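You operate a simulated robot arm through the tools that you are given. There is no shell and no other tool. Be economical: measure what you need, move in short steps, check, and stop when the job is done.

You are at the controls of a simulated two-armed robot. One attempt, no reset.

## Task
Hold the yellow gauge and test the sample card in it, set the stretch to suit and wrap the bundle.
Fine: card on the ledge, one press, card back; the chart gives the stretch; one run.

It is judged by the outcome, as a careful person would: the job done as asked, and still so three seconds after it is handed in. It fails if anything else is knocked over, pushed out of place, dropped, spilled or broken.

## Robot
Two 6-joint arms with two-finger parallel grippers on one trunk, on a base that drives. Base frame: it is fixed to the floor where the robot stands at the start and does not move with it; the origin is under the middle of the robot, x ahead of it, y to its left, z up. Units: cm, degrees, N and s.
The left shoulder is at the start at [6, 18.7, 112.2], the right one opposite. With the tool pointing down near the work surface each hand reaches from about 10 to 52 cm from the robot's upright axis, wherever it stands, measured 20 degrees to its own side. Places, roughly: black gauge button [50, 40, 80]; ledge of the yellow gauge [50, 30, 80]; stretch dial [60, -10, 100]; turns dial [60, 0, 100]; wrapping machine [70, -60, 60]. Payload 1.57 kg a hand.
The TCP of each hand is the grasp point between the finger pads, 3 cm short of the fingertips. In the tool frame z runs along the fingers and y along their closing line. Largest opening 11 cm; finger width 2.4, thickness 1.2; the body of the gripper, 4.8 by 11.2 cm, starts 7.8 cm behind the TCP.
Orientation is told as [roll, pitch, yaw] about the base's x, y, z axes, in that order, counted from this pose: with the fingers straight down and closing along the base's y, the tool's x points along the base's -x, its y along +y and its z along -z.

## Interface
- The arms move only by the tool move_arm. It takes "left_steps", "right_steps" or both (then of equal length, played together; a hand with none holds still); each is a list of rows, each an object (a shift or turn left out is 0, a gripper value left out holds the last) with "slide": the shift along the tool's x, y, z in m, a list of three; "turn": the turn, a rotation vector about the tool's x, y, z in degrees, a list of three; "claw": the finger opening in m, from 0 to 0.11. In form: [{"slide": [x, y, z], "turn": [wx, wy, wz], "claw": claw}, ...]. A call has 1 to 8 rows; each row is the pose to reach, as a shift and turn from the pose commanded when the call began, along the tool's axes at that moment. Rows are played at 5 a second. More than 5 cm and 8.6 degrees between two rows, or a gripper value outside its range, and nothing of the call is played. A pose out of reach is approached as far as the arm can. The call stops where the force on the tool passes 40 N (or 10 N more than at its start, if that is more) or the arm is blocked; 0.2 s more then pass. The fingers move at their own pace (about 15.3 cm/s each) and stop on an object; they squeeze with about 34 N. The grip force told is the motor's: it shows also when the fingers shut on nothing. Time passes only in rows, and 0.2 s behind the last, so rows that repeat a pose let the fingers close. The reply holds the time, the measured pose of the TCP, the force on the tool along the base axes, the opening and the grip force, in the units named above and with some noise, with the torque about the TCP (base axes, N m) and any sound that the robot's microphone picked up.
- Cameras (640 x 400 px; columns grow to the right, rows downward): "scene" is now at [1.35, 0.74, 167.24]; the picture's right is [0.22, -0.98, 0.00], its down [-0.67, -0.15, -0.73] and it looks along [0.71, 0.16, -0.69] (base axes); focal length 290 px, centre (320, 200). "left" rides on the left gripper at [7, -1.6, -14.1] in its tool frame; the picture's right is [0.23, 0.97, 0.00], its down [-0.86, 0.20, -0.48] and it looks along [-0.47, 0.11, 0.88] (tool axes); focal length 222 px, centre (320, 200). "right" rides on the right gripper at [7, 1.6, -14.1] in its tool frame; the picture's right is [-0.23, 0.97, 0.00], its down [-0.86, -0.20, -0.48] and it looks along [-0.47, -0.11, 0.88] (tool axes); focal length 222 px, centre (320, 200). There is no depth. A picture from a camera that has moved, and an enlarged one, comes with that camera's place and axes in the base frame and with its lens. The place of the scene camera against the robot may be out by one fixed shift of up to 1.8 cm in any direction.
- get_image(camera): a new picture of that camera. The clock stands still meanwhile.
- raise_lower(by): slides the trunk up (or, below 0, down) by that many cm; the arms and the scene camera ride with it, the base frame stays. It gives what a move gives, with no picture.
- steer(legs): drives the robot by 1 to 6 legs, each [ahead, left, turn to the left] in cm, cm and degrees, along the robot's own axes; the way and the turn of a leg run together, so that a leg with both is an arc; at most 150 cm and 180 degrees a leg. The arms and the cameras ride along, it lands a little off, and it stops where it bumps. It gives what a move gives.
- head_to(pan, tilt): turns the head with the scene camera to pan (to the left, within 86 degrees either way) and tilt (down, from -29 to 69), counted from straight ahead of the robot. It gives what a move gives.
- zoom(camera, box): a new picture of the part [left, top, right, bottom] of that camera's present view, enlarged. The clock stands still meanwhile.
- close_job(): hands the job in; it is judged then, once.

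Work in short steps. Places have to be worked out from the pictures, the camera data and where the tool is seen: move nearer, look again, correct. Check each grasp and each placing, and mend what went wrong. You have 120 turns and 108 pictures in all, those below and enlarged ones among them. Open the grippers and draw the arms clear of the work before you hand the job in, unless the task says otherwise; then end with one line.

The tools are called after "Call:" as a command line: name --argument value ..., lists and objects as JSON in quotes. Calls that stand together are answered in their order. move_arm: Moves the arms, as the interface text tells. Its arguments: {"type":"object","properties":{"left_steps":{"type":"array"},"right_steps":{"type":"array"}},"required":[]} The other tools are called the same way: raise_lower (by) slides the trunk up or down; steer (legs) drives the base; head_to (pan, tilt) turns the head that bears the scene camera; get_image (camera) takes a picture; zoom (camera, box) takes an enlarged picture of a part of a camera's view; close_job () hands the job in.

At the start:

```text
time_s: 0.0
left_tcp_pos: [32.36, 35.57, 128.15]
left_ee_rot: [-0.1, 0.0, -0.1]
left_contact_force: [-0.5, 0.9, -0.7]
left_wrist_torque: [0.0, -0.01, -0.04]
left_finger_gap: 10.99
left_grasp_force: 0.0
right_tcp_pos: [40.59, 1.14, 130.09]
right_ee_rot: [-0.1, 0.0, 0.0]
right_contact_force: [0.6, -0.4, 0.0]
right_wrist_torque: [-0.01, 0.0, 0.01]
right_finger_gap: 10.98
right_grasp_force: 0.1
trunk travel left (down, up): [-75.0, 24.0]
robot x, y, heading: [0.14, -0.1, -0.2]
head pan, tilt: [12.6, 43.3]
```

scene: 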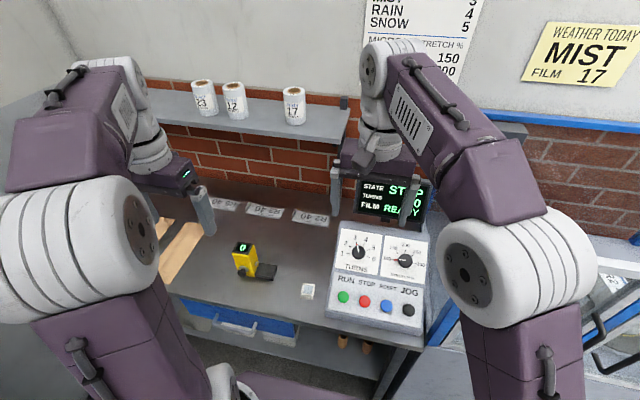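
right: 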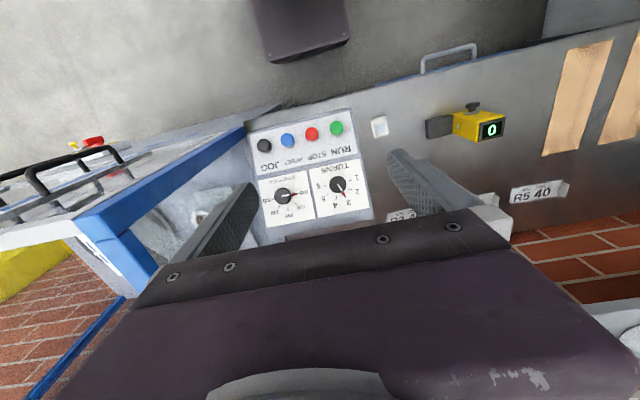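
left: 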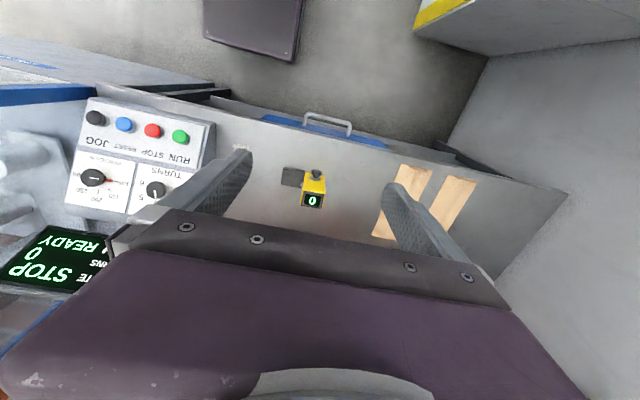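

The chart on the wall is cut off, and the weather sign says MIST, FILM 17. I'll tilt the head up to read them in full.

Call:
head_to --pan -10 --tilt 15

Call:
get_image --camera "scene"

```text
time_s: 0.9
left_tcp_pos: [32.31, 35.63, 128.1]
left_ee_rot: [0.0, 0.2, -0.1]
left_contact_force: [0.1, 0.4, -0.1]
left_wrist_torque: [-0.03, 0.03, -0.01]
left_finger_gap: 10.99
left_grasp_force: 0.1
right_tcp_pos: [40.47, 1.25, 130.03]
right_ee_rot: [0.0, -0.1, -0.1]
right_contact_force: [0.8, 0.1, 0.3]
right_wrist_torque: [-0.01, 0.0, 0.01]
right_finger_gap: 11.0
right_grasp_force: 0.0
trunk travel left (down, up): [-75.0, 24.0]
robot x, y, heading: [-0.0, -0.09, 0.1]
head pan, tilt: [-10.0, 15.0]
```

```text
104 pictures are left
camera scene: at [2.47, -2.67, 171.66], right [-0.17, -0.98, 0.0], down [-0.26, 0.04, -0.97], along [0.95, -0.17, -0.26], focal length 290 px, centre (320, 200)
```

scene: 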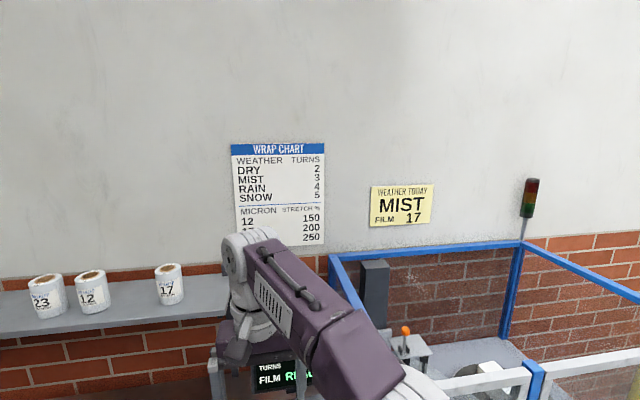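

Chart: Mist is 3 turns, and micron gives stretch. I'll zoom to read it exactly, then look to the right at the machine.

Call:
zoom --camera "scene" --box '[220, 130, 440, 267]'

Call:
head_to --pan -45 --tilt 40

Call:
get_image --camera "scene"

Call:
head_to --pan 25 --tilt 55

Call:
get_image --camera "scene"

```text
2.91 times, centred on (330, 198) of scene
camera zoom: at [2.47, -2.67, 171.66], right [-0.17, -0.98, 0.0], down [-0.26, 0.04, -0.97], along [0.95, -0.17, -0.26], focal length 843 px, centre (291, 204)
```

zoom: 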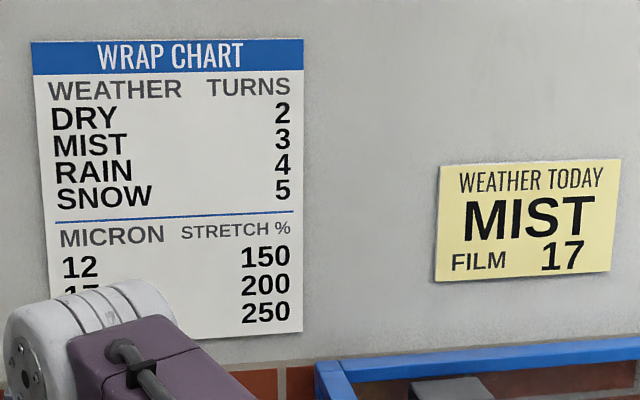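

```text
time_s: 1.9
left_tcp_pos: [32.33, 35.54, 128.12]
left_ee_rot: [0.0, 0.0, 0.0]
left_contact_force: [-0.7, 0.1, 0.3]
left_wrist_torque: [0.01, -0.01, 0.0]
left_finger_gap: 11.02
left_grasp_force: 0.2
right_tcp_pos: [40.5, 1.22, 130.06]
right_ee_rot: [-0.1, 0.0, 0.0]
right_contact_force: [-0.9, -0.9, 0.1]
right_wrist_torque: [0.02, -0.01, -0.01]
right_finger_gap: 10.98
right_grasp_force: 0.0
trunk travel left (down, up): [-75.0, 24.0]
robot x, y, heading: [0.09, 0.05, 0.1]
head pan, tilt: [-45.0, 40.0]
```

```text
102 pictures are left
camera scene: at [-0.7, -7.06, 167.72], right [-0.71, -0.71, 0.0], down [-0.45, 0.45, -0.77], along [0.54, -0.54, -0.64], focal length 290 px, centre (320, 200)
```

scene: 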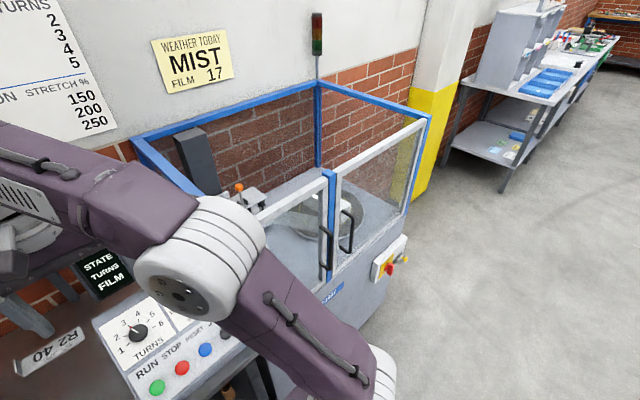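

```text
time_s: 3.4
left_tcp_pos: [32.37, 35.6, 128.23]
left_ee_rot: [0.0, 0.1, 0.1]
left_contact_force: [0.4, 0.4, 0.3]
left_wrist_torque: [-0.01, 0.03, -0.01]
left_finger_gap: 11.0
left_grasp_force: 0.1
right_tcp_pos: [40.49, 1.23, 130.09]
right_ee_rot: [0.1, 0.0, 0.0]
right_contact_force: [-0.1, 0.6, -0.2]
right_wrist_torque: [-0.02, -0.03, 0.01]
right_finger_gap: 11.0
right_grasp_force: 0.1
trunk travel left (down, up): [-75.0, 24.0]
robot x, y, heading: [-0.16, 0.2, -0.2]
head pan, tilt: [25.0, 55.0]
```

```text
101 pictures are left
camera scene: at [-0.18, 1.98, 165.65], right [0.42, -0.91, 0.0], down [-0.74, -0.35, -0.57], along [0.52, 0.24, -0.82], focal length 290 px, centre (320, 200)
```

scene: 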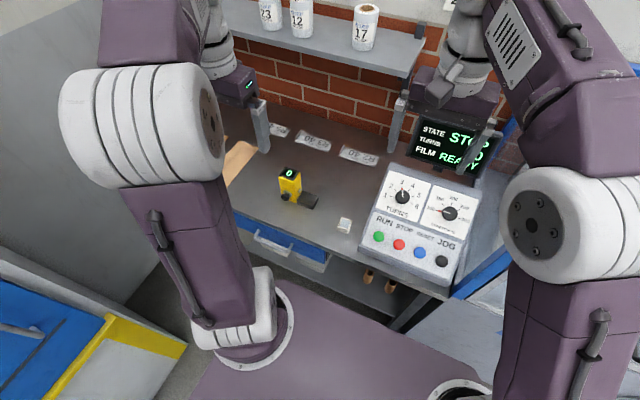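

The small pale square near the panel is probably the sample card. I'll zoom in on the gauge and panel.

Call:
zoom --camera "scene" --box '[250, 110, 410, 250]'

Call:
zoom --camera "scene" --box '[350, 110, 510, 280]'

Call:
zoom --camera "left" --box '[230, 120, 390, 220]'

```text
2.86 times, centred on (330, 180) of scene
camera zoom: at [-0.18, 1.98, 165.65], right [0.42, -0.91, 0.0], down [-0.74, -0.35, -0.57], along [0.52, 0.24, -0.82], focal length 828 px, centre (291, 257)
```

zoom: 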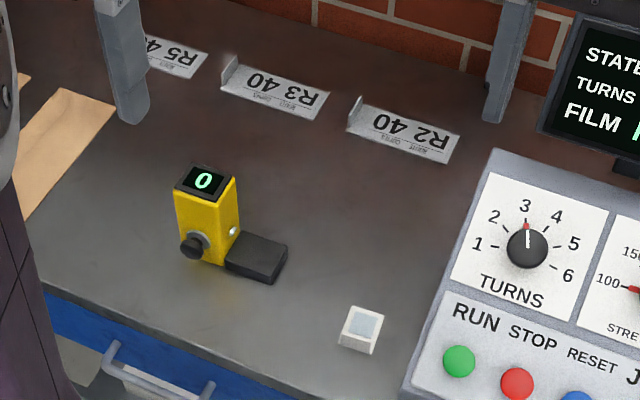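

```text
2.35 times, centred on (430, 195) of scene
camera zoom: at [-0.18, 1.98, 165.65], right [0.42, -0.91, 0.0], down [-0.74, -0.35, -0.57], along [0.52, 0.24, -0.82], focal length 682 px, centre (61, 212)
```

zoom: 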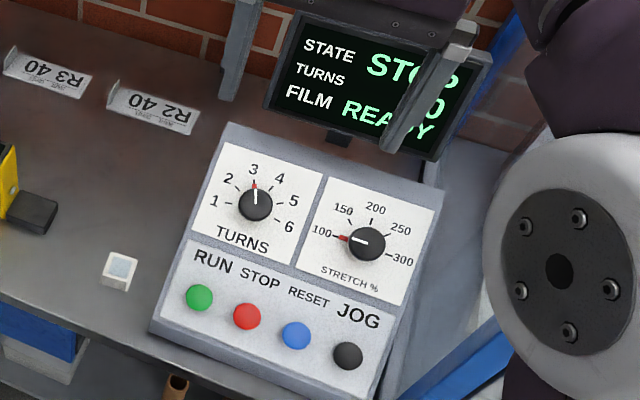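

```text
4.00 times, centred on (310, 170) of left
camera zoom: at [25.39, 34.0, 142.29], right [-0.23, 0.97, 0.0], down [0.86, 0.2, 0.48], along [0.47, 0.11, -0.88], focal length 888 px, centre (360, 320)
```

zoom: 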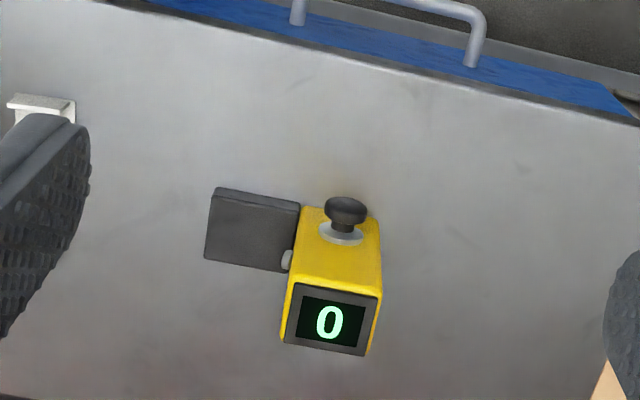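

The dials read TURNS 3 (already right for mist) and STRETCH 100. The gauge has its button on the side facing me and its ledge on the right. I need to know how far I can drive, so I'll look down at my base and the table edge.

Call:
head_to --pan 0 --tilt 69

Call:
get_image --camera "scene"

Call:
head_to --pan 60 --tilt 60

Call:
get_image --camera "scene"

```text
time_s: 4.2
left_tcp_pos: [32.49, 35.59, 128.05]
left_ee_rot: [0.0, 0.0, -0.1]
left_contact_force: [-0.7, 0.4, 1.0]
left_wrist_torque: [0.0, 0.0, 0.02]
left_finger_gap: 10.98
left_grasp_force: 0.0
right_tcp_pos: [40.57, 1.24, 130.12]
right_ee_rot: [0.0, 0.0, 0.1]
right_contact_force: [0.3, -0.4, 0.1]
right_wrist_torque: [0.0, 0.01, 0.03]
right_finger_gap: 11.03
right_grasp_force: 0.1
trunk travel left (down, up): [-75.0, 24.0]
robot x, y, heading: [-0.32, -0.39, 0.0]
head pan, tilt: [0.0, 68.8]
```

```text
97 pictures are left
camera scene: at [-1.13, -1.05, 164.1], right [0.0, -1.0, 0.0], down [-0.93, 0.0, -0.36], along [0.36, 0.0, -0.93], focal length 290 px, centre (320, 200)
```

scene: 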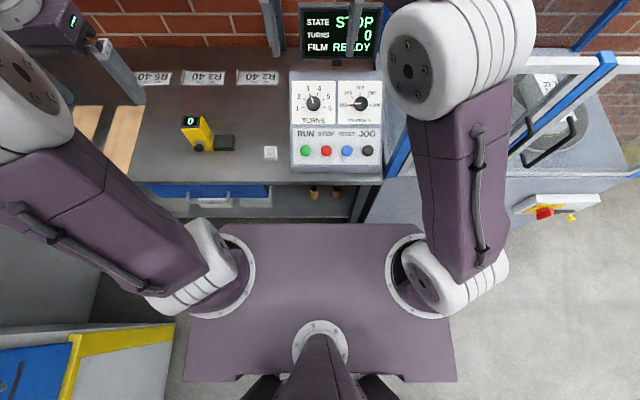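

```text
time_s: 5.5
left_tcp_pos: [32.46, 35.51, 128.18]
left_ee_rot: [0.0, 0.1, -0.1]
left_contact_force: [0.0, 0.1, 0.9]
left_wrist_torque: [0.01, -0.02, -0.03]
left_finger_gap: 10.99
left_grasp_force: 0.1
right_tcp_pos: [40.52, 1.31, 130.12]
right_ee_rot: [0.0, 0.0, 0.0]
right_contact_force: [0.0, 0.1, -0.1]
right_wrist_torque: [-0.02, -0.03, 0.0]
right_finger_gap: 11.01
right_grasp_force: 0.1
trunk travel left (down, up): [-75.0, 24.0]
robot x, y, heading: [-0.15, 0.04, 0.2]
head pan, tilt: [60.0, 60.0]
```

```text
96 pictures are left
camera scene: at [-3.38, 4.71, 165.04], right [0.87, -0.5, 0.0], down [-0.43, -0.75, -0.5], along [0.25, 0.43, -0.87], focal length 290 px, centre (320, 200)
```

scene: 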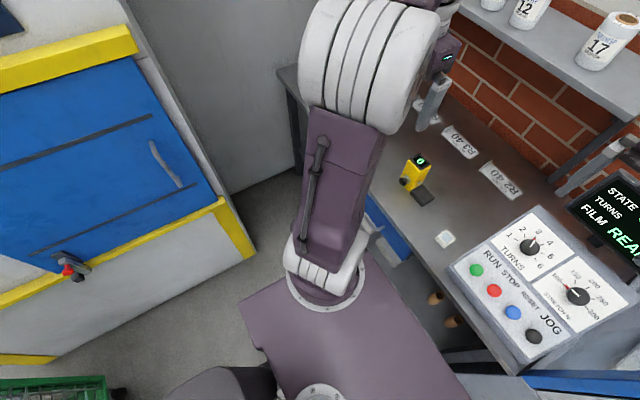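

The plate front is at x≈16 and the table edge at x≈39. I want to move left so both hands reach the gauge, so I'll check clearance to the left.

Call:
head_to --pan 80 --tilt 35

Call:
get_image --camera "scene"

Call:
head_to --pan 35 --tilt 20

Call:
get_image --camera "scene"

```text
time_s: 6.4
left_tcp_pos: [32.44, 35.44, 128.05]
left_ee_rot: [0.0, 0.0, 0.0]
left_contact_force: [0.0, 0.0, -0.3]
left_wrist_torque: [0.01, -0.01, 0.0]
left_finger_gap: 11.01
left_grasp_force: 0.1
right_tcp_pos: [40.6, 1.21, 130.0]
right_ee_rot: [0.0, 0.0, 0.0]
right_contact_force: [-1.0, -0.5, -0.3]
right_wrist_torque: [0.02, 0.02, -0.01]
right_finger_gap: 11.02
right_grasp_force: 0.1
trunk travel left (down, up): [-75.0, 24.0]
robot x, y, heading: [0.11, -0.41, 0.0]
head pan, tilt: [80.0, 35.0]
```

```text
95 pictures are left
camera scene: at [-5.19, 7.6, 168.46], right [0.98, -0.17, 0.0], down [-0.1, -0.57, -0.82], along [0.14, 0.81, -0.57], focal length 290 px, centre (320, 200)
```

scene: 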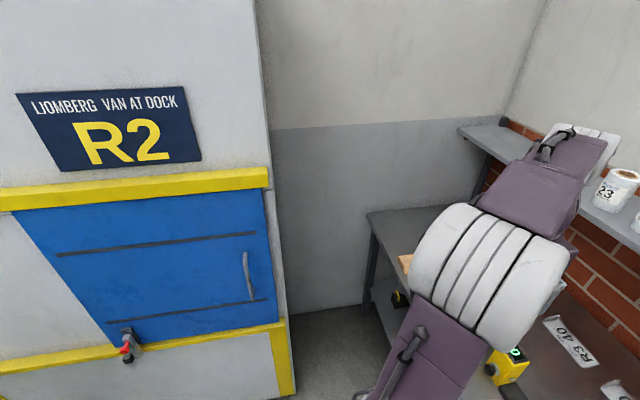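

```text
time_s: 7.5
left_tcp_pos: [32.55, 35.52, 128.14]
left_ee_rot: [0.0, 0.0, 0.0]
left_contact_force: [0.0, 0.1, 1.0]
left_wrist_torque: [-0.03, -0.01, -0.02]
left_finger_gap: 11.0
left_grasp_force: 0.0
right_tcp_pos: [40.51, 1.16, 130.13]
right_ee_rot: [0.0, 0.0, 0.0]
right_contact_force: [0.4, -0.3, -0.4]
right_wrist_torque: [0.02, -0.02, 0.0]
right_finger_gap: 10.99
right_grasp_force: 0.0
trunk travel left (down, up): [-75.0, 24.0]
robot x, y, heading: [-0.21, 0.17, -0.2]
head pan, tilt: [35.0, 20.0]
```

```text
94 pictures are left
camera scene: at [0.9, 4.29, 170.85], right [0.57, -0.82, 0.0], down [-0.28, -0.2, -0.94], along [0.77, 0.54, -0.34], focal length 290 px, centre (320, 200)
```

scene: 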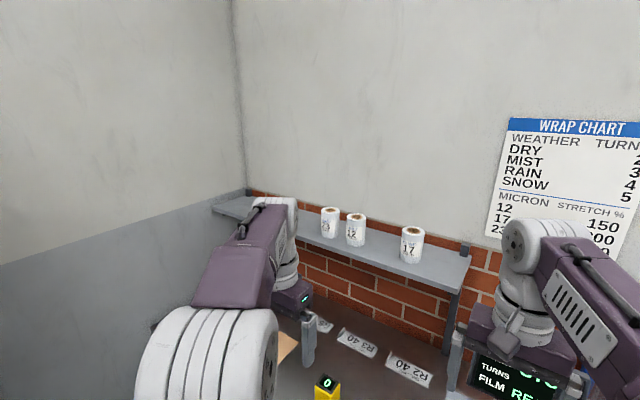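

The base front is at x≈25 at low height, so I have about 14 cm to the table, and the left side is clear. I'll drive 28 cm left and 8 cm ahead.

Call:
steer --legs '[[0, 28, 0], [8, 0, 0]]'

Call:
head_to --pan 0 --tilt 60

Call:
get_image --camera "scene"

Call:
get_image --camera "right"

Call:
get_image --camera "left"

```text
time_s: 10.2
left_tcp_pos: [40.71, 62.74, 128.18]
left_ee_rot: [0.0, -0.2, -0.4]
left_contact_force: [-0.1, -0.6, 0.3]
left_wrist_torque: [0.01, 0.0, 0.0]
left_finger_gap: 10.99
left_grasp_force: 0.1
right_tcp_pos: [48.61, 28.37, 130.28]
right_ee_rot: [0.0, -0.2, -0.4]
right_contact_force: [0.2, -0.2, 0.0]
right_wrist_torque: [-0.02, -0.03, 0.01]
right_finger_gap: 11.01
right_grasp_force: 0.1
trunk travel left (down, up): [-75.0, 24.0]
robot x, y, heading: [8.38, 27.48, -0.7]
head pan, tilt: [35.0, 20.0]
```

```text
time_s: 11.2
left_tcp_pos: [40.89, 62.72, 128.06]
left_ee_rot: [0.0, -0.2, -0.5]
left_contact_force: [0.0, 0.0, 0.1]
left_wrist_torque: [-0.02, -0.01, 0.01]
left_finger_gap: 11.01
left_grasp_force: 0.0
right_tcp_pos: [48.74, 28.39, 130.1]
right_ee_rot: [0.0, -0.2, -0.3]
right_contact_force: [0.2, -0.4, 0.2]
right_wrist_torque: [0.02, -0.06, 0.02]
right_finger_gap: 11.02
right_grasp_force: 0.1
trunk travel left (down, up): [-75.0, 24.0]
robot x, y, heading: [8.48, 27.07, -0.4]
head pan, tilt: [0.0, 60.0]
```

```text
93 pictures are left
camera scene: at [8.19, 26.4, 165.05], right [-0.01, -1.0, 0.0], down [-0.87, 0.01, -0.5], along [0.5, 0.0, -0.87], focal length 290 px, centre (320, 200)
```

scene: 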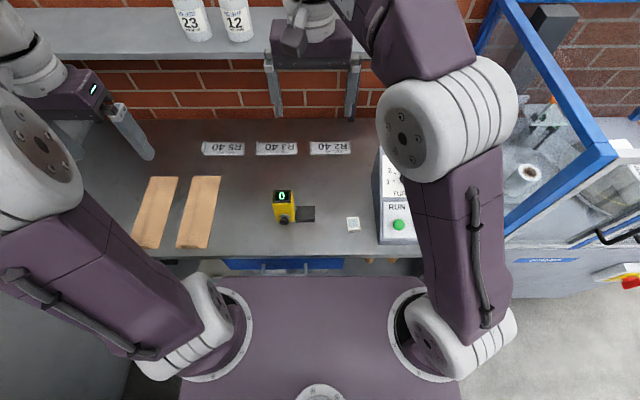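

```text
92 pictures are left
camera right: at [41.72, 29.9, 144.31], right [0.23, 0.97, 0.0], down [0.85, -0.21, 0.48], along [0.47, -0.11, -0.88], focal length 222 px, centre (320, 200)
```

right: 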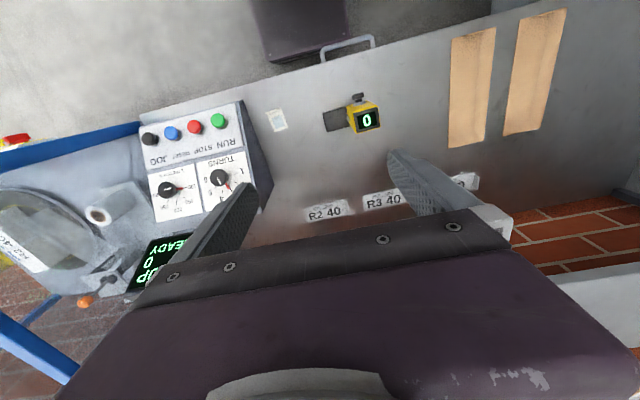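

```text
91 pictures are left
camera left: at [33.92, 61.26, 142.34], right [-0.22, 0.98, 0.0], down [0.86, 0.19, 0.48], along [0.47, 0.11, -0.88], focal length 222 px, centre (320, 200)
```

left: 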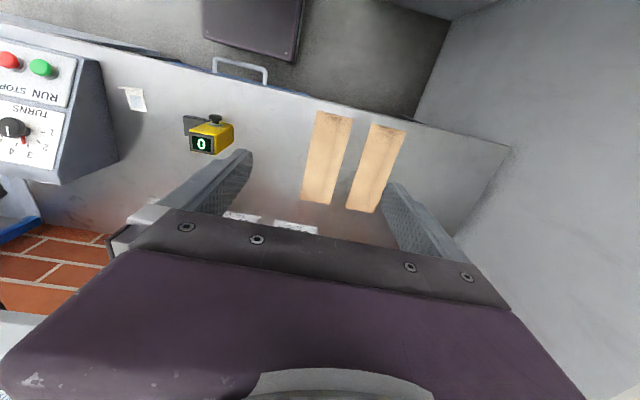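

The drive went well. I'll lower both hands part way for closer camera views of the card and the gauge.

Call:
move_arm --left_steps '[{"slide": [-0.008, -0.03, 0.033]}, {"slide": [-0.016, -0.06, 0.066]}, {"slide": [-0.024, -0.09, 0.1]}, {"slide": [-0.032, -0.12, 0.133]}, {"slide": [-0.04, -0.15, 0.166]}, {"slide": [-0.05, -0.177, 0.2]}]' --right_steps '[{"slide": [0.006, -0.022, 0.042]}, {"slide": [0.012, -0.044, 0.083]}, {"slide": [0.018, -0.067, 0.125]}, {"slide": [0.025, -0.089, 0.167]}, {"slide": [0.031, -0.111, 0.208]}, {"slide": [0.037, -0.134, 0.25]}]'

Call:
get_image --camera "right"

Call:
get_image --camera "left"

```text
time_s: 12.6
left_tcp_pos: [46.13, 44.76, 108.48]
left_ee_rot: [0.1, 0.1, -0.3]
left_contact_force: [0.6, -0.7, 0.8]
left_wrist_torque: [0.02, 0.03, -0.01]
left_finger_gap: 11.01
left_grasp_force: 0.0
right_tcp_pos: [45.66, 14.94, 104.95]
right_ee_rot: [0.1, -0.1, -0.4]
right_contact_force: [0.2, -0.5, -0.4]
right_wrist_torque: [-0.03, 0.04, 0.02]
right_finger_gap: 11.0
right_grasp_force: 0.0
trunk travel left (down, up): [-75.0, 24.0]
robot x, y, heading: [8.41, 27.1, -0.3]
head pan, tilt: [0.0, 60.0]
```

```text
90 pictures are left
camera right: at [38.56, 16.45, 119.15], right [0.23, 0.97, 0.0], down [0.85, -0.21, 0.48], along [0.46, -0.11, -0.88], focal length 222 px, centre (320, 200)
```

right: 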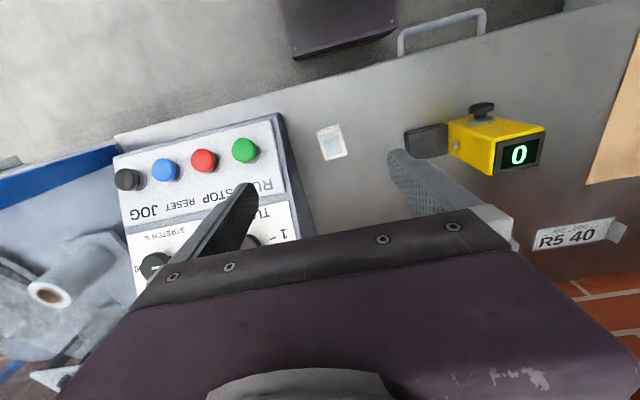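

```text
89 pictures are left
camera left: at [38.99, 43.18, 122.63], right [-0.22, 0.98, 0.0], down [0.86, 0.19, 0.48], along [0.47, 0.11, -0.88], focal length 222 px, centre (320, 200)
```

left: 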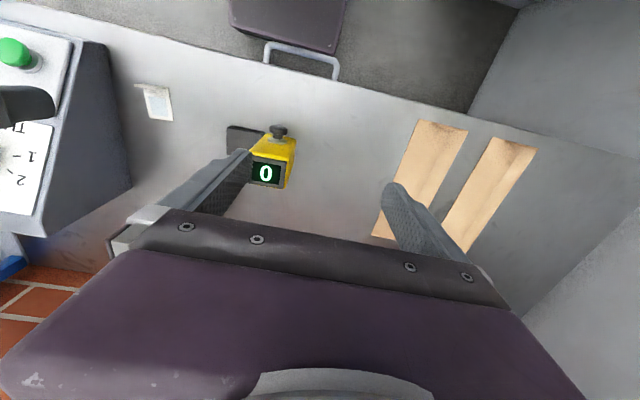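

Call:
zoom --camera "right" --box '[300, 80, 560, 190]'

Call:
zoom --camera "left" --box '[130, 70, 310, 200]'

Call:
zoom --camera "scene" --box '[230, 170, 390, 270]'

```text
2.46 times, centred on (430, 135) of right
camera zoom: at [38.56, 16.45, 119.15], right [0.23, 0.97, 0.0], down [0.85, -0.21, 0.48], along [0.46, -0.11, -0.88], focal length 547 px, centre (49, 360)
```

zoom: 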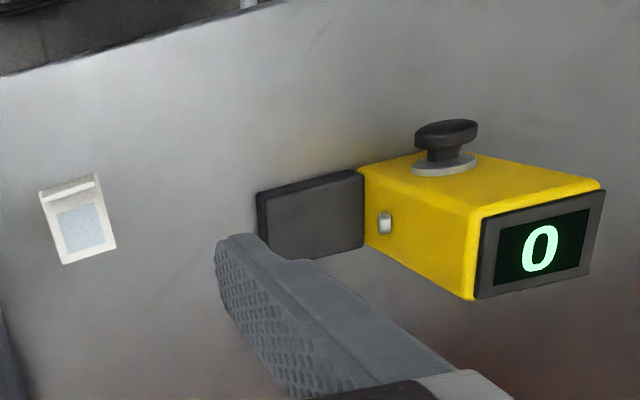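

```text
3.08 times, centred on (220, 135) of left
camera zoom: at [38.99, 43.18, 122.63], right [-0.22, 0.98, 0.0], down [0.86, 0.19, 0.48], along [0.47, 0.11, -0.88], focal length 684 px, centre (628, 400)
```

zoom: 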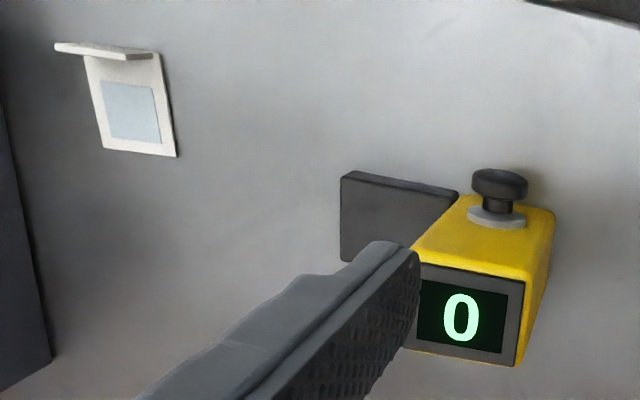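

```text
4.00 times, centred on (310, 220) of scene
camera zoom: at [8.64, 26.25, 165.05], right [-0.01, -1.0, 0.0], down [-0.87, 0.01, -0.5], along [0.5, 0.0, -0.87], focal length 1159 px, centre (360, 120)
```

zoom: 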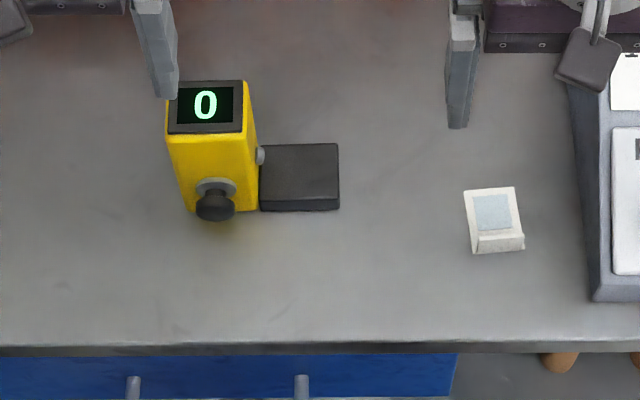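

Triangulating from the two wrist cameras:
- **Table:** z≈80.
- **Card:** centred at about (49.2, 16.3), yawed about 6°, with an upright tab on its near edge (x≈46.8).
- **Gauge:** x 50–54.5, y 35.7–40.8, top z≈92.6.
- **Button:** about (47.6, 38.3, 84.6).
- **Ledge:** x 49.3–54, y 28.7–35.5, z≈81.

I'll yaw the right hand so it closes along x to grip the tab, and move the left hand aside.

Call:
move_arm --right_steps '[{"turn": [0, 0, 8.4]}, {"turn": [0, 0, 16.8]}, {"turn": [0, 0, 25.2]}, {"turn": [0, 0, 33.6]}, {"turn": [0, 0, 42]}, {"turn": [0, 0, 50.4]}, {"turn": [0, 0, 58.8]}, {"turn": [0, 0, 67.2]}]' --left_steps '[{"slide": [0.005, 0.02, -0.01]}, {"slide": [0.01, 0.04, -0.02]}, {"slide": [0.02, 0.06, -0.03]}, {"slide": [0.02, 0.08, -0.04]}, {"slide": [0.02, 0.1, -0.05]}, {"slide": [0.02, 0.1, -0.05]}, {"slide": [0.02, 0.1, -0.05]}, {"slide": [0.02, 0.1, -0.05]}]'

Call:
move_arm --right_steps '[{"turn": [0, 0, 8.4]}, {"turn": [0, 0, 16.8], "slide": [0, 0, 0.03], "claw": 0.06}, {"turn": [0, 0, 16.8], "slide": [0, 0, 0.07], "claw": 0.06}]'

Call:
get_image --camera "right"

Call:
get_image --camera "scene"

```text
time_s: 14.4
left_tcp_pos: [44.08, 54.81, 113.21]
left_ee_rot: [0.1, 0.0, -0.5]
left_contact_force: [0.2, -0.1, 0.3]
left_wrist_torque: [0.0, 0.01, 0.0]
left_finger_gap: 11.02
left_grasp_force: 0.1
right_tcp_pos: [45.17, 15.17, 105.03]
right_ee_rot: [0.0, 0.1, -67.8]
right_contact_force: [0.6, 0.8, -0.4]
right_wrist_torque: [0.01, -0.03, 0.03]
right_finger_gap: 10.99
right_grasp_force: 0.1
trunk travel left (down, up): [-75.0, 24.0]
robot x, y, heading: [8.47, 27.6, -0.8]
head pan, tilt: [0.0, 60.0]
```

```text
time_s: 15.2
left_tcp_pos: [44.12, 54.71, 113.23]
left_ee_rot: [0.0, 0.0, -0.4]
left_contact_force: [-0.2, -0.4, 0.0]
left_wrist_torque: [0.01, 0.03, 0.0]
left_finger_gap: 11.02
left_grasp_force: 0.1
right_tcp_pos: [45.46, 14.96, 97.89]
right_ee_rot: [0.0, 0.0, -84.6]
right_contact_force: [0.4, -0.7, -0.6]
right_wrist_torque: [0.05, 0.0, -0.01]
right_finger_gap: 5.95
right_grasp_force: 0.0
trunk travel left (down, up): [-75.0, 24.0]
robot x, y, heading: [8.43, 27.39, -0.3]
head pan, tilt: [0.0, 60.0]
```

```text
85 pictures are left
camera right: at [46.26, 21.95, 112.09], right [0.99, -0.13, 0.0], down [-0.12, -0.87, 0.48], along [-0.06, -0.47, -0.88], focal length 222 px, centre (320, 200)
```

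right: 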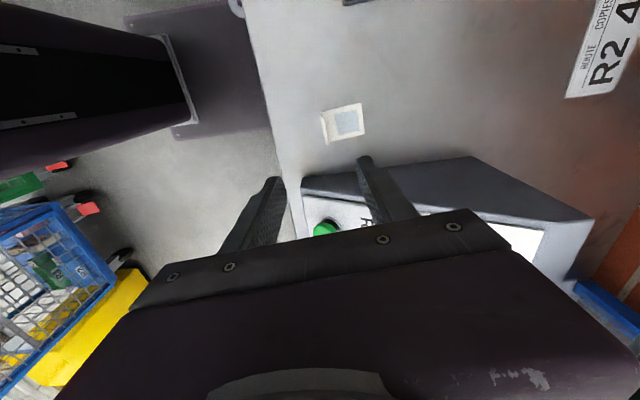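

```text
84 pictures are left
camera scene: at [8.54, 26.39, 165.04], right [-0.01, -1.0, 0.0], down [-0.87, 0.01, -0.5], along [0.5, 0.0, -0.87], focal length 290 px, centre (320, 200)
```

scene: 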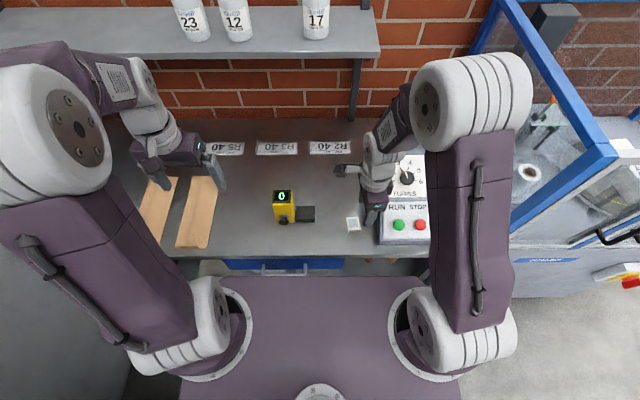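

The wrist turned as planned. I'll zoom in on the card.

Call:
zoom --camera "right" --box '[300, 80, 396, 160]'

```text
5.00 times, centred on (348, 120) of right
camera zoom: at [46.26, 21.95, 112.09], right [0.99, -0.13, 0.0], down [-0.12, -0.87, 0.48], along [-0.06, -0.47, -0.88], focal length 1111 px, centre (180, 600)
```

zoom: 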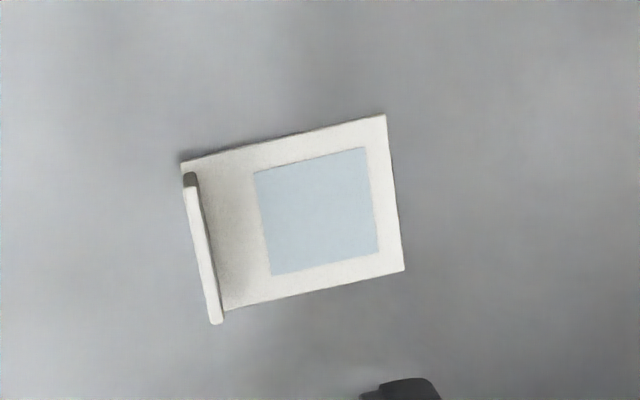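

The tab is at about (46.2, 16.05). I'll go above it with a 4 cm opening, down to z≈86.5, and check.

Call:
move_arm --right_steps '[{"slide": [0.005, 0.004, 0.04], "claw": 0.04}, {"slide": [0.0102, 0.0084, 0.08]}, {"slide": [0.0102, 0.0084, 0.114]}]'

Call:
zoom --camera "right" --box '[240, 100, 440, 225]'

Call:
zoom --camera "scene" --box '[320, 170, 420, 240]'

```text
time_s: 16.0
left_tcp_pos: [43.89, 54.85, 113.21]
left_ee_rot: [0.0, 0.0, -0.6]
left_contact_force: [-0.2, -0.1, -0.4]
left_wrist_torque: [0.01, -0.01, -0.01]
left_finger_gap: 11.0
left_grasp_force: 0.1
right_tcp_pos: [45.62, 15.87, 86.78]
right_ee_rot: [0.0, 0.0, -84.5]
right_contact_force: [0.1, 0.3, -0.5]
right_wrist_torque: [0.01, -0.03, -0.01]
right_finger_gap: 4.0
right_grasp_force: 0.1
trunk travel left (down, up): [-75.0, 24.0]
robot x, y, heading: [8.3, 27.59, -0.5]
head pan, tilt: [0.0, 60.0]
```

```text
3.20 times, centred on (340, 162) of right
camera zoom: at [46.55, 22.84, 100.85], right [0.99, -0.13, 0.0], down [-0.12, -0.87, 0.48], along [-0.06, -0.47, -0.88], focal length 711 px, centre (256, 320)
```

zoom: 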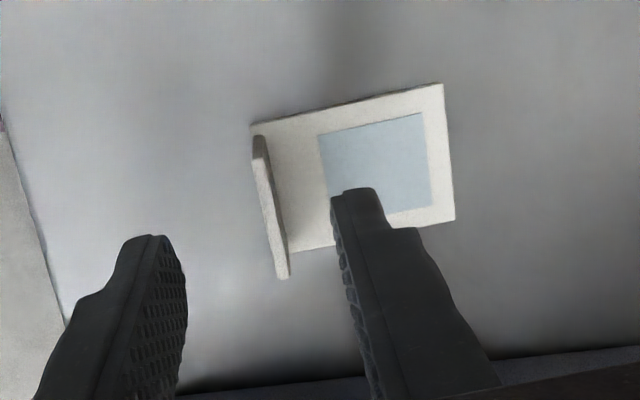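

```text
5.71 times, centred on (370, 205) of scene
camera zoom: at [8.36, 26.37, 165.05], right [-0.01, -1.0, 0.0], down [-0.87, 0.01, -0.5], along [0.5, 0.0, -0.87], focal length 1656 px, centre (34, 171)
```

zoom: 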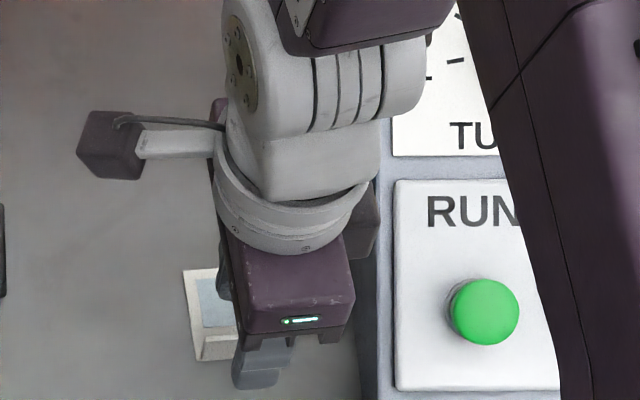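

The tab is confirmed at about (46.17, 16.0). I'll shift +0.55 in x and lower to TCP z≈83.9, with the fingertips just above the card plate.

Call:
move_arm --right_steps '[{"slide": [0.0, 0.0056, 0.01]}, {"slide": [0.0, 0.0056, 0.02]}, {"slide": [0.0, 0.0056, 0.028]}]'

Call:
zoom --camera "right" --box '[240, 100, 440, 225]'

```text
time_s: 16.8
left_tcp_pos: [44.05, 54.94, 113.3]
left_ee_rot: [-0.1, 0.0, -0.5]
left_contact_force: [0.4, 0.4, -0.4]
left_wrist_torque: [-0.02, -0.03, -0.04]
left_finger_gap: 11.02
left_grasp_force: 0.0
right_tcp_pos: [46.38, 16.12, 83.94]
right_ee_rot: [0.1, -0.1, -84.4]
right_contact_force: [-0.9, -0.1, 0.2]
right_wrist_torque: [0.06, -0.03, 0.01]
right_finger_gap: 3.99
right_grasp_force: 0.0
trunk travel left (down, up): [-75.0, 24.0]
robot x, y, heading: [8.17, 27.53, -0.5]
head pan, tilt: [0.0, 60.0]
```

```text
3.20 times, centred on (340, 162) of right
camera zoom: at [47.19, 23.02, 98.06], right [0.99, -0.13, 0.0], down [-0.12, -0.87, 0.48], along [-0.06, -0.47, -0.88], focal length 711 px, centre (256, 320)
```

zoom: 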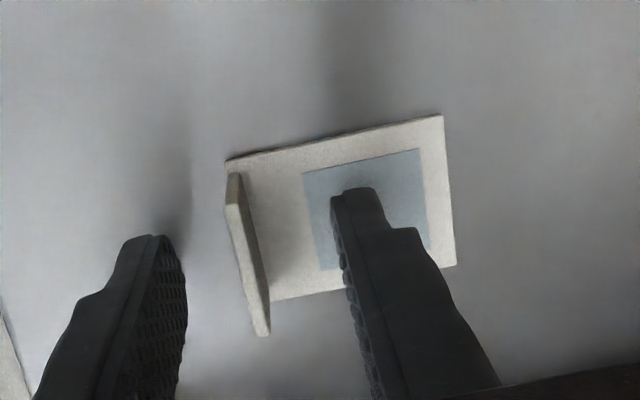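

The tab is between the fingers. I'll close on it.

Call:
move_arm --right_steps '[{"claw": 0.0}, {"claw": 0.0}, {"claw": 0.0}]'

Call:
zoom --camera "right" --box '[240, 100, 440, 225]'

```text
time_s: 17.6
left_tcp_pos: [44.0, 54.87, 113.21]
left_ee_rot: [0.0, -0.1, -0.6]
left_contact_force: [-0.9, -0.2, -0.1]
left_wrist_torque: [0.0, 0.03, 0.02]
left_finger_gap: 11.0
left_grasp_force: 0.0
right_tcp_pos: [46.4, 16.11, 83.99]
right_ee_rot: [0.0, 0.0, -84.3]
right_contact_force: [0.0, 0.0, -0.5]
right_wrist_torque: [-0.04, 0.01, 0.0]
right_finger_gap: 0.23
right_grasp_force: 24.1
trunk travel left (down, up): [-75.0, 24.0]
robot x, y, heading: [8.25, 27.8, -0.6]
head pan, tilt: [0.0, 60.0]
```

```text
3.20 times, centred on (340, 162) of right
camera zoom: at [47.18, 23.02, 98.07], right [0.99, -0.13, 0.0], down [-0.12, -0.87, 0.48], along [-0.06, -0.47, -0.88], focal length 711 px, centre (256, 320)
```

zoom: 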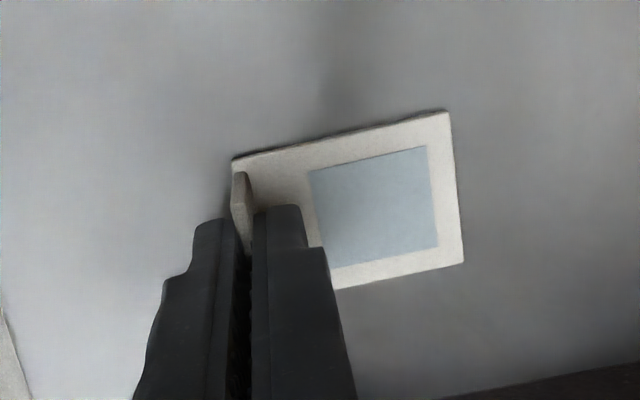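

Gripped (gap 0.23 cm, 24 N). I'll lift 9 cm, carry it over the ledge and square the yaw.

Call:
move_arm --right_steps '[{"slide": [0, 0, -0.03]}, {"slide": [0, 0, -0.06]}, {"slide": [0, 0, -0.09]}, {"slide": [0.04, 0.01, -0.09], "turn": [0, 0, 1.4]}, {"slide": [0.08, 0.02, -0.09], "turn": [0, 0, 2.8]}, {"slide": [0.12, 0.03, -0.09], "turn": [0, 0, 4.2]}, {"slide": [0.1577, 0.0416, -0.09], "turn": [0, 0, 5.6]}]'

Call:
get_image --camera "right"

Call:
get_image --camera "left"

```text
time_s: 19.2
left_tcp_pos: [43.99, 54.92, 113.34]
left_ee_rot: [-0.1, 0.1, -0.5]
left_contact_force: [0.0, 1.0, -0.4]
left_wrist_torque: [-0.01, 0.01, 0.0]
left_finger_gap: 11.01
left_grasp_force: 0.0
right_tcp_pos: [49.15, 32.32, 92.84]
right_ee_rot: [0.1, -0.1, -90.0]
right_contact_force: [-0.4, 0.7, -0.5]
right_wrist_torque: [-0.01, 0.02, 0.01]
right_finger_gap: 0.24
right_grasp_force: 24.2
trunk travel left (down, up): [-75.0, 24.0]
robot x, y, heading: [8.6, 27.32, -0.5]
head pan, tilt: [0.0, 60.0]
```

```text
78 pictures are left
camera right: at [50.68, 39.15, 106.97], right [0.97, -0.23, 0.0], down [-0.2, -0.85, 0.48], along [-0.11, -0.47, -0.88], focal length 222 px, centre (320, 200)
```

right: 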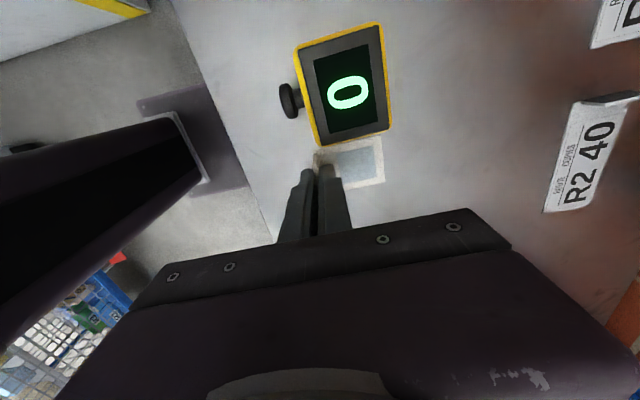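

```text
77 pictures are left
camera left: at [37.03, 53.5, 127.4], right [-0.22, 0.98, 0.0], down [0.86, 0.19, 0.48], along [0.47, 0.1, -0.88], focal length 222 px, centre (320, 200)
```

left: 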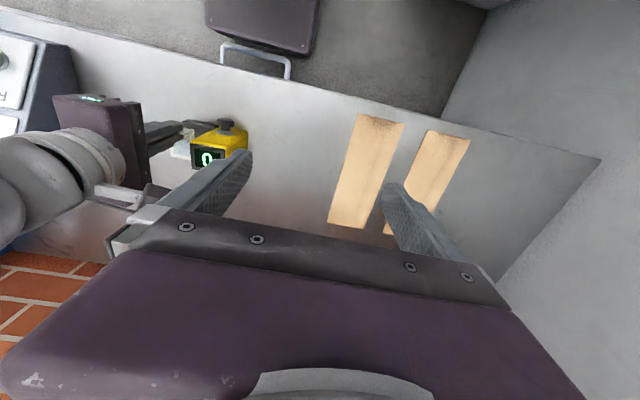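

The gauge body is x 49.7–54.3, y 35.4–40.8, and the card lines up over the ledge with about 1 cm to spare. I'll lower to just above it.

Call:
move_arm --right_steps '[{"slide": [0, 0, 0.03]}, {"slide": [0, 0, 0.056]}]'

Call:
zoom --camera "right" --box '[260, 60, 460, 210]'

```text
time_s: 19.8
left_tcp_pos: [44.04, 54.96, 113.27]
left_ee_rot: [-0.1, 0.0, -0.6]
left_contact_force: [-0.1, -0.3, 0.6]
left_wrist_torque: [-0.01, -0.03, -0.02]
left_finger_gap: 11.01
left_grasp_force: 0.1
right_tcp_pos: [49.01, 32.27, 87.53]
right_ee_rot: [0.0, 0.0, -90.1]
right_contact_force: [-0.5, 0.0, 0.1]
right_wrist_torque: [-0.03, -0.01, -0.03]
right_finger_gap: 0.23
right_grasp_force: 24.3
trunk travel left (down, up): [-75.0, 24.0]
robot x, y, heading: [8.51, 27.26, -0.6]
head pan, tilt: [0.0, 60.0]
```

```text
2.67 times, centred on (360, 135) of right
camera zoom: at [50.5, 39.11, 101.51], right [0.97, -0.23, 0.0], down [-0.2, -0.85, 0.48], along [-0.11, -0.47, -0.88], focal length 592 px, centre (213, 373)
```

zoom: 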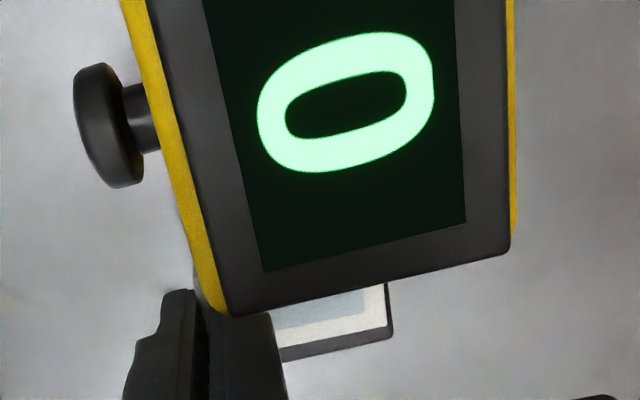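

The ledge's dark rim shows around the card, so it's aligned. I'll lower in small steps and watch the force.

Call:
move_arm --right_steps '[{"slide": [0, 0, 0.006]}, {"slide": [0, 0, 0.012]}]'

Call:
move_arm --right_steps '[{"slide": [0, 0, 0.003]}]'

```text
time_s: 20.4
left_tcp_pos: [44.02, 54.87, 113.33]
left_ee_rot: [0.0, 0.0, -0.4]
left_contact_force: [-0.6, -0.5, 0.2]
left_wrist_torque: [-0.01, -0.02, 0.01]
left_finger_gap: 11.02
left_grasp_force: 0.1
right_tcp_pos: [49.11, 32.21, 86.25]
right_ee_rot: [0.1, 0.1, -90.1]
right_contact_force: [0.3, -0.1, -0.3]
right_wrist_torque: [0.02, 0.0, -0.02]
right_finger_gap: 0.25
right_grasp_force: 24.1
trunk travel left (down, up): [-75.0, 24.0]
robot x, y, heading: [8.43, 27.44, -0.6]
head pan, tilt: [0.0, 60.0]
```

```text
time_s: 20.8
left_tcp_pos: [43.75, 54.72, 113.3]
left_ee_rot: [0.0, -0.2, -0.5]
left_contact_force: [0.0, -0.3, 0.0]
left_wrist_torque: [-0.01, 0.03, -0.01]
left_finger_gap: 10.97
left_grasp_force: 0.0
right_tcp_pos: [49.11, 32.01, 85.99]
right_ee_rot: [0.2, 0.2, -90.2]
right_contact_force: [1.0, -1.5, 12.3]
right_wrist_torque: [-0.07, -0.11, -0.03]
right_finger_gap: 0.26
right_grasp_force: 23.8
trunk travel left (down, up): [-75.0, 24.0]
robot x, y, heading: [8.21, 27.59, -0.5]
head pan, tilt: [0.0, 60.0]
```

Contact: 12 N at z≈86.0, so the card is seated. I'll ease up slightly, open, and lift away.

Call:
move_arm --right_steps '[{"slide": [0, 0, -0.001]}, {"slide": [0, 0, -0.001], "claw": 0.03}, {"slide": [0, 0, -0.001], "claw": 0.03}, {"slide": [0, 0, -0.04], "claw": 0.03}, {"slide": [0, -0.03, -0.08], "claw": 0.03}, {"slide": [-0.03, -0.06, -0.1], "claw": 0.03}]'

Call:
get_image --camera "right"

Call:
zoom --camera "scene" --box '[230, 170, 390, 270]'

```text
time_s: 22.2
left_tcp_pos: [43.84, 54.72, 113.35]
left_ee_rot: [0.1, -0.1, -0.6]
left_contact_force: [0.0, 0.7, -0.1]
left_wrist_torque: [0.0, 0.0, -0.01]
left_finger_gap: 10.97
left_grasp_force: 0.1
right_tcp_pos: [43.05, 29.34, 96.01]
right_ee_rot: [-0.1, 0.1, -90.0]
right_contact_force: [0.1, -0.5, 0.5]
right_wrist_torque: [0.04, -0.07, -0.01]
right_finger_gap: 3.02
right_grasp_force: 0.2
trunk travel left (down, up): [-75.0, 24.0]
robot x, y, heading: [8.61, 27.79, -0.3]
head pan, tilt: [0.0, 60.0]
```

```text
75 pictures are left
camera right: at [44.54, 36.18, 110.12], right [0.97, -0.23, 0.0], down [-0.2, -0.86, 0.48], along [-0.11, -0.47, -0.88], focal length 222 px, centre (320, 200)
```

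right: 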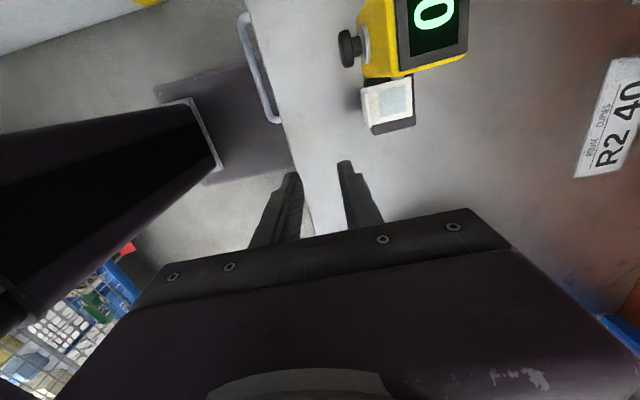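

```text
4.00 times, centred on (310, 220) of scene
camera zoom: at [8.18, 26.22, 165.04], right [-0.01, -1.0, 0.0], down [-0.87, 0.01, -0.5], along [0.5, 0.0, -0.87], focal length 1159 px, centre (360, 120)
```

zoom: 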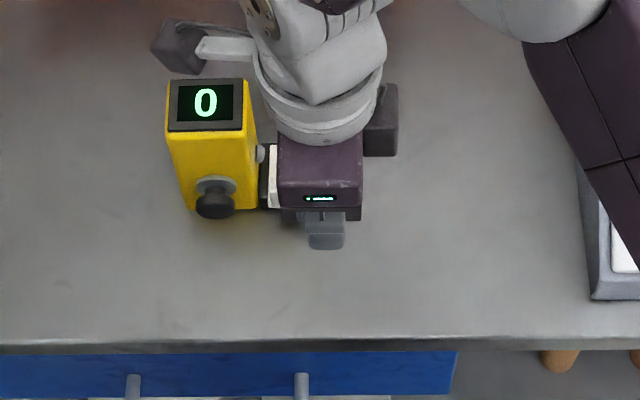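

The card sits on the ledge. I'll back the right hand off and start undoing its yaw so I can press the button with a forward-tilted tool.

Call:
move_arm --right_steps '[{"slide": [-0.03, -0.01, -0.01], "turn": [0, 0, -8.4], "claw": 0.0}, {"slide": [-0.06, -0.02, -0.03], "turn": [0, 0, -16.8]}, {"slide": [-0.09, -0.03, -0.04], "turn": [0, 0, -25.2]}, {"slide": [-0.1, -0.04, -0.04], "turn": [0, 0, -33.6]}, {"slide": [-0.1, -0.04, -0.04], "turn": [0, 0, -42]}, {"slide": [-0.1, -0.04, -0.04], "turn": [0, 0, -50.4]}, {"slide": [-0.1, -0.04, -0.04], "turn": [0, 0, -58.8]}, {"slide": [-0.1, -0.04, -0.04], "turn": [0, 0, -67.2]}]'

Call:
move_arm --right_steps '[{"turn": [0, 0, -7.6]}, {"turn": [0, 0, -15.2]}, {"turn": [0, 0, -22.8]}]' --left_steps '[{"slide": [-0.02, -0.04, 0]}, {"slide": [-0.04, -0.085, 0.01]}, {"slide": [-0.06, -0.13, 0.02]}]'

```text
time_s: 24.0
left_tcp_pos: [44.1, 54.86, 113.37]
left_ee_rot: [0.0, 0.0, -0.5]
left_contact_force: [0.6, 0.2, 0.8]
left_wrist_torque: [-0.01, 0.0, 0.06]
left_finger_gap: 10.98
left_grasp_force: 0.1
right_tcp_pos: [39.05, 19.2, 99.8]
right_ee_rot: [0.0, -0.1, -22.7]
right_contact_force: [-0.8, -0.3, 0.6]
right_wrist_torque: [0.01, -0.01, -0.01]
right_finger_gap: 0.03
right_grasp_force: 21.2
trunk travel left (down, up): [-75.0, 24.0]
robot x, y, heading: [8.29, 27.09, -0.4]
head pan, tilt: [0.0, 60.0]
```

```text
refused: row 2 steps farther than a row can; nothing moved
```

The left rows stepped slightly too far, so I'll resend them with smaller steps.

Call:
move_arm --right_steps '[{"turn": [0, 0, -7.6]}, {"turn": [0, 0, -15.2]}, {"turn": [0, 0, -22.8]}, {"turn": [0, -7, -22.8]}, {"turn": [0, -7, -22.8]}]' --left_steps '[{"slide": [-0.016, -0.034, 0.0]}, {"slide": [-0.032, -0.067, 0.02]}, {"slide": [-0.047, -0.1, 0.04]}, {"slide": [-0.063, -0.134, 0.06]}, {"slide": [-0.079, -0.168, 0.08]}]'

Call:
get_image --camera "left"

Call:
get_image --camera "scene"

```text
time_s: 25.2
left_tcp_pos: [51.69, 38.05, 105.21]
left_ee_rot: [0.0, -0.1, -0.4]
left_contact_force: [-0.9, 0.1, -0.4]
left_wrist_torque: [0.0, 0.03, -0.01]
left_finger_gap: 10.98
left_grasp_force: 0.0
right_tcp_pos: [39.25, 19.16, 99.76]
right_ee_rot: [-1.3, -6.8, 0.1]
right_contact_force: [-0.3, -0.3, 0.6]
right_wrist_torque: [0.03, 0.02, 0.01]
right_finger_gap: 0.0
right_grasp_force: 21.6
trunk travel left (down, up): [-75.0, 24.0]
robot x, y, heading: [8.29, 27.56, -0.3]
head pan, tilt: [0.0, 60.0]
```

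```text
73 pictures are left
camera left: at [44.77, 36.52, 119.43], right [-0.22, 0.98, 0.0], down [0.86, 0.19, 0.48], along [0.47, 0.11, -0.88], focal length 222 px, centre (320, 200)
```

left: 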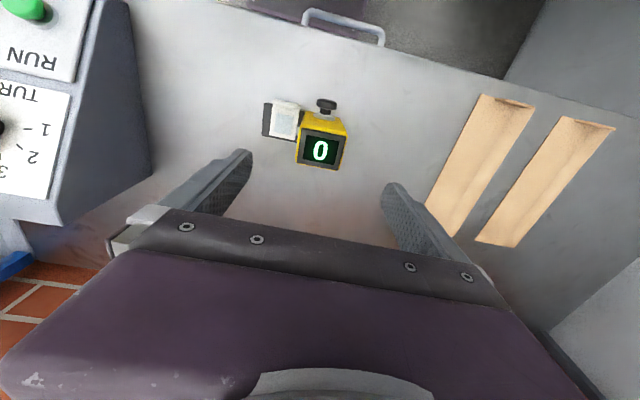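

```text
72 pictures are left
camera scene: at [8.56, 26.25, 165.04], right [-0.01, -1.0, 0.0], down [-0.87, 0.01, -0.5], along [0.5, 0.0, -0.87], focal length 290 px, centre (320, 200)
```

scene: 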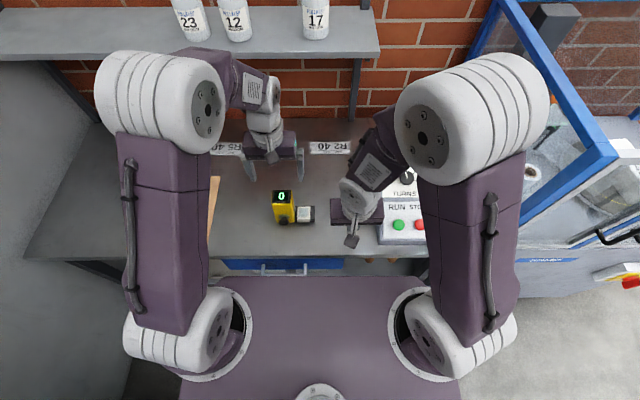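

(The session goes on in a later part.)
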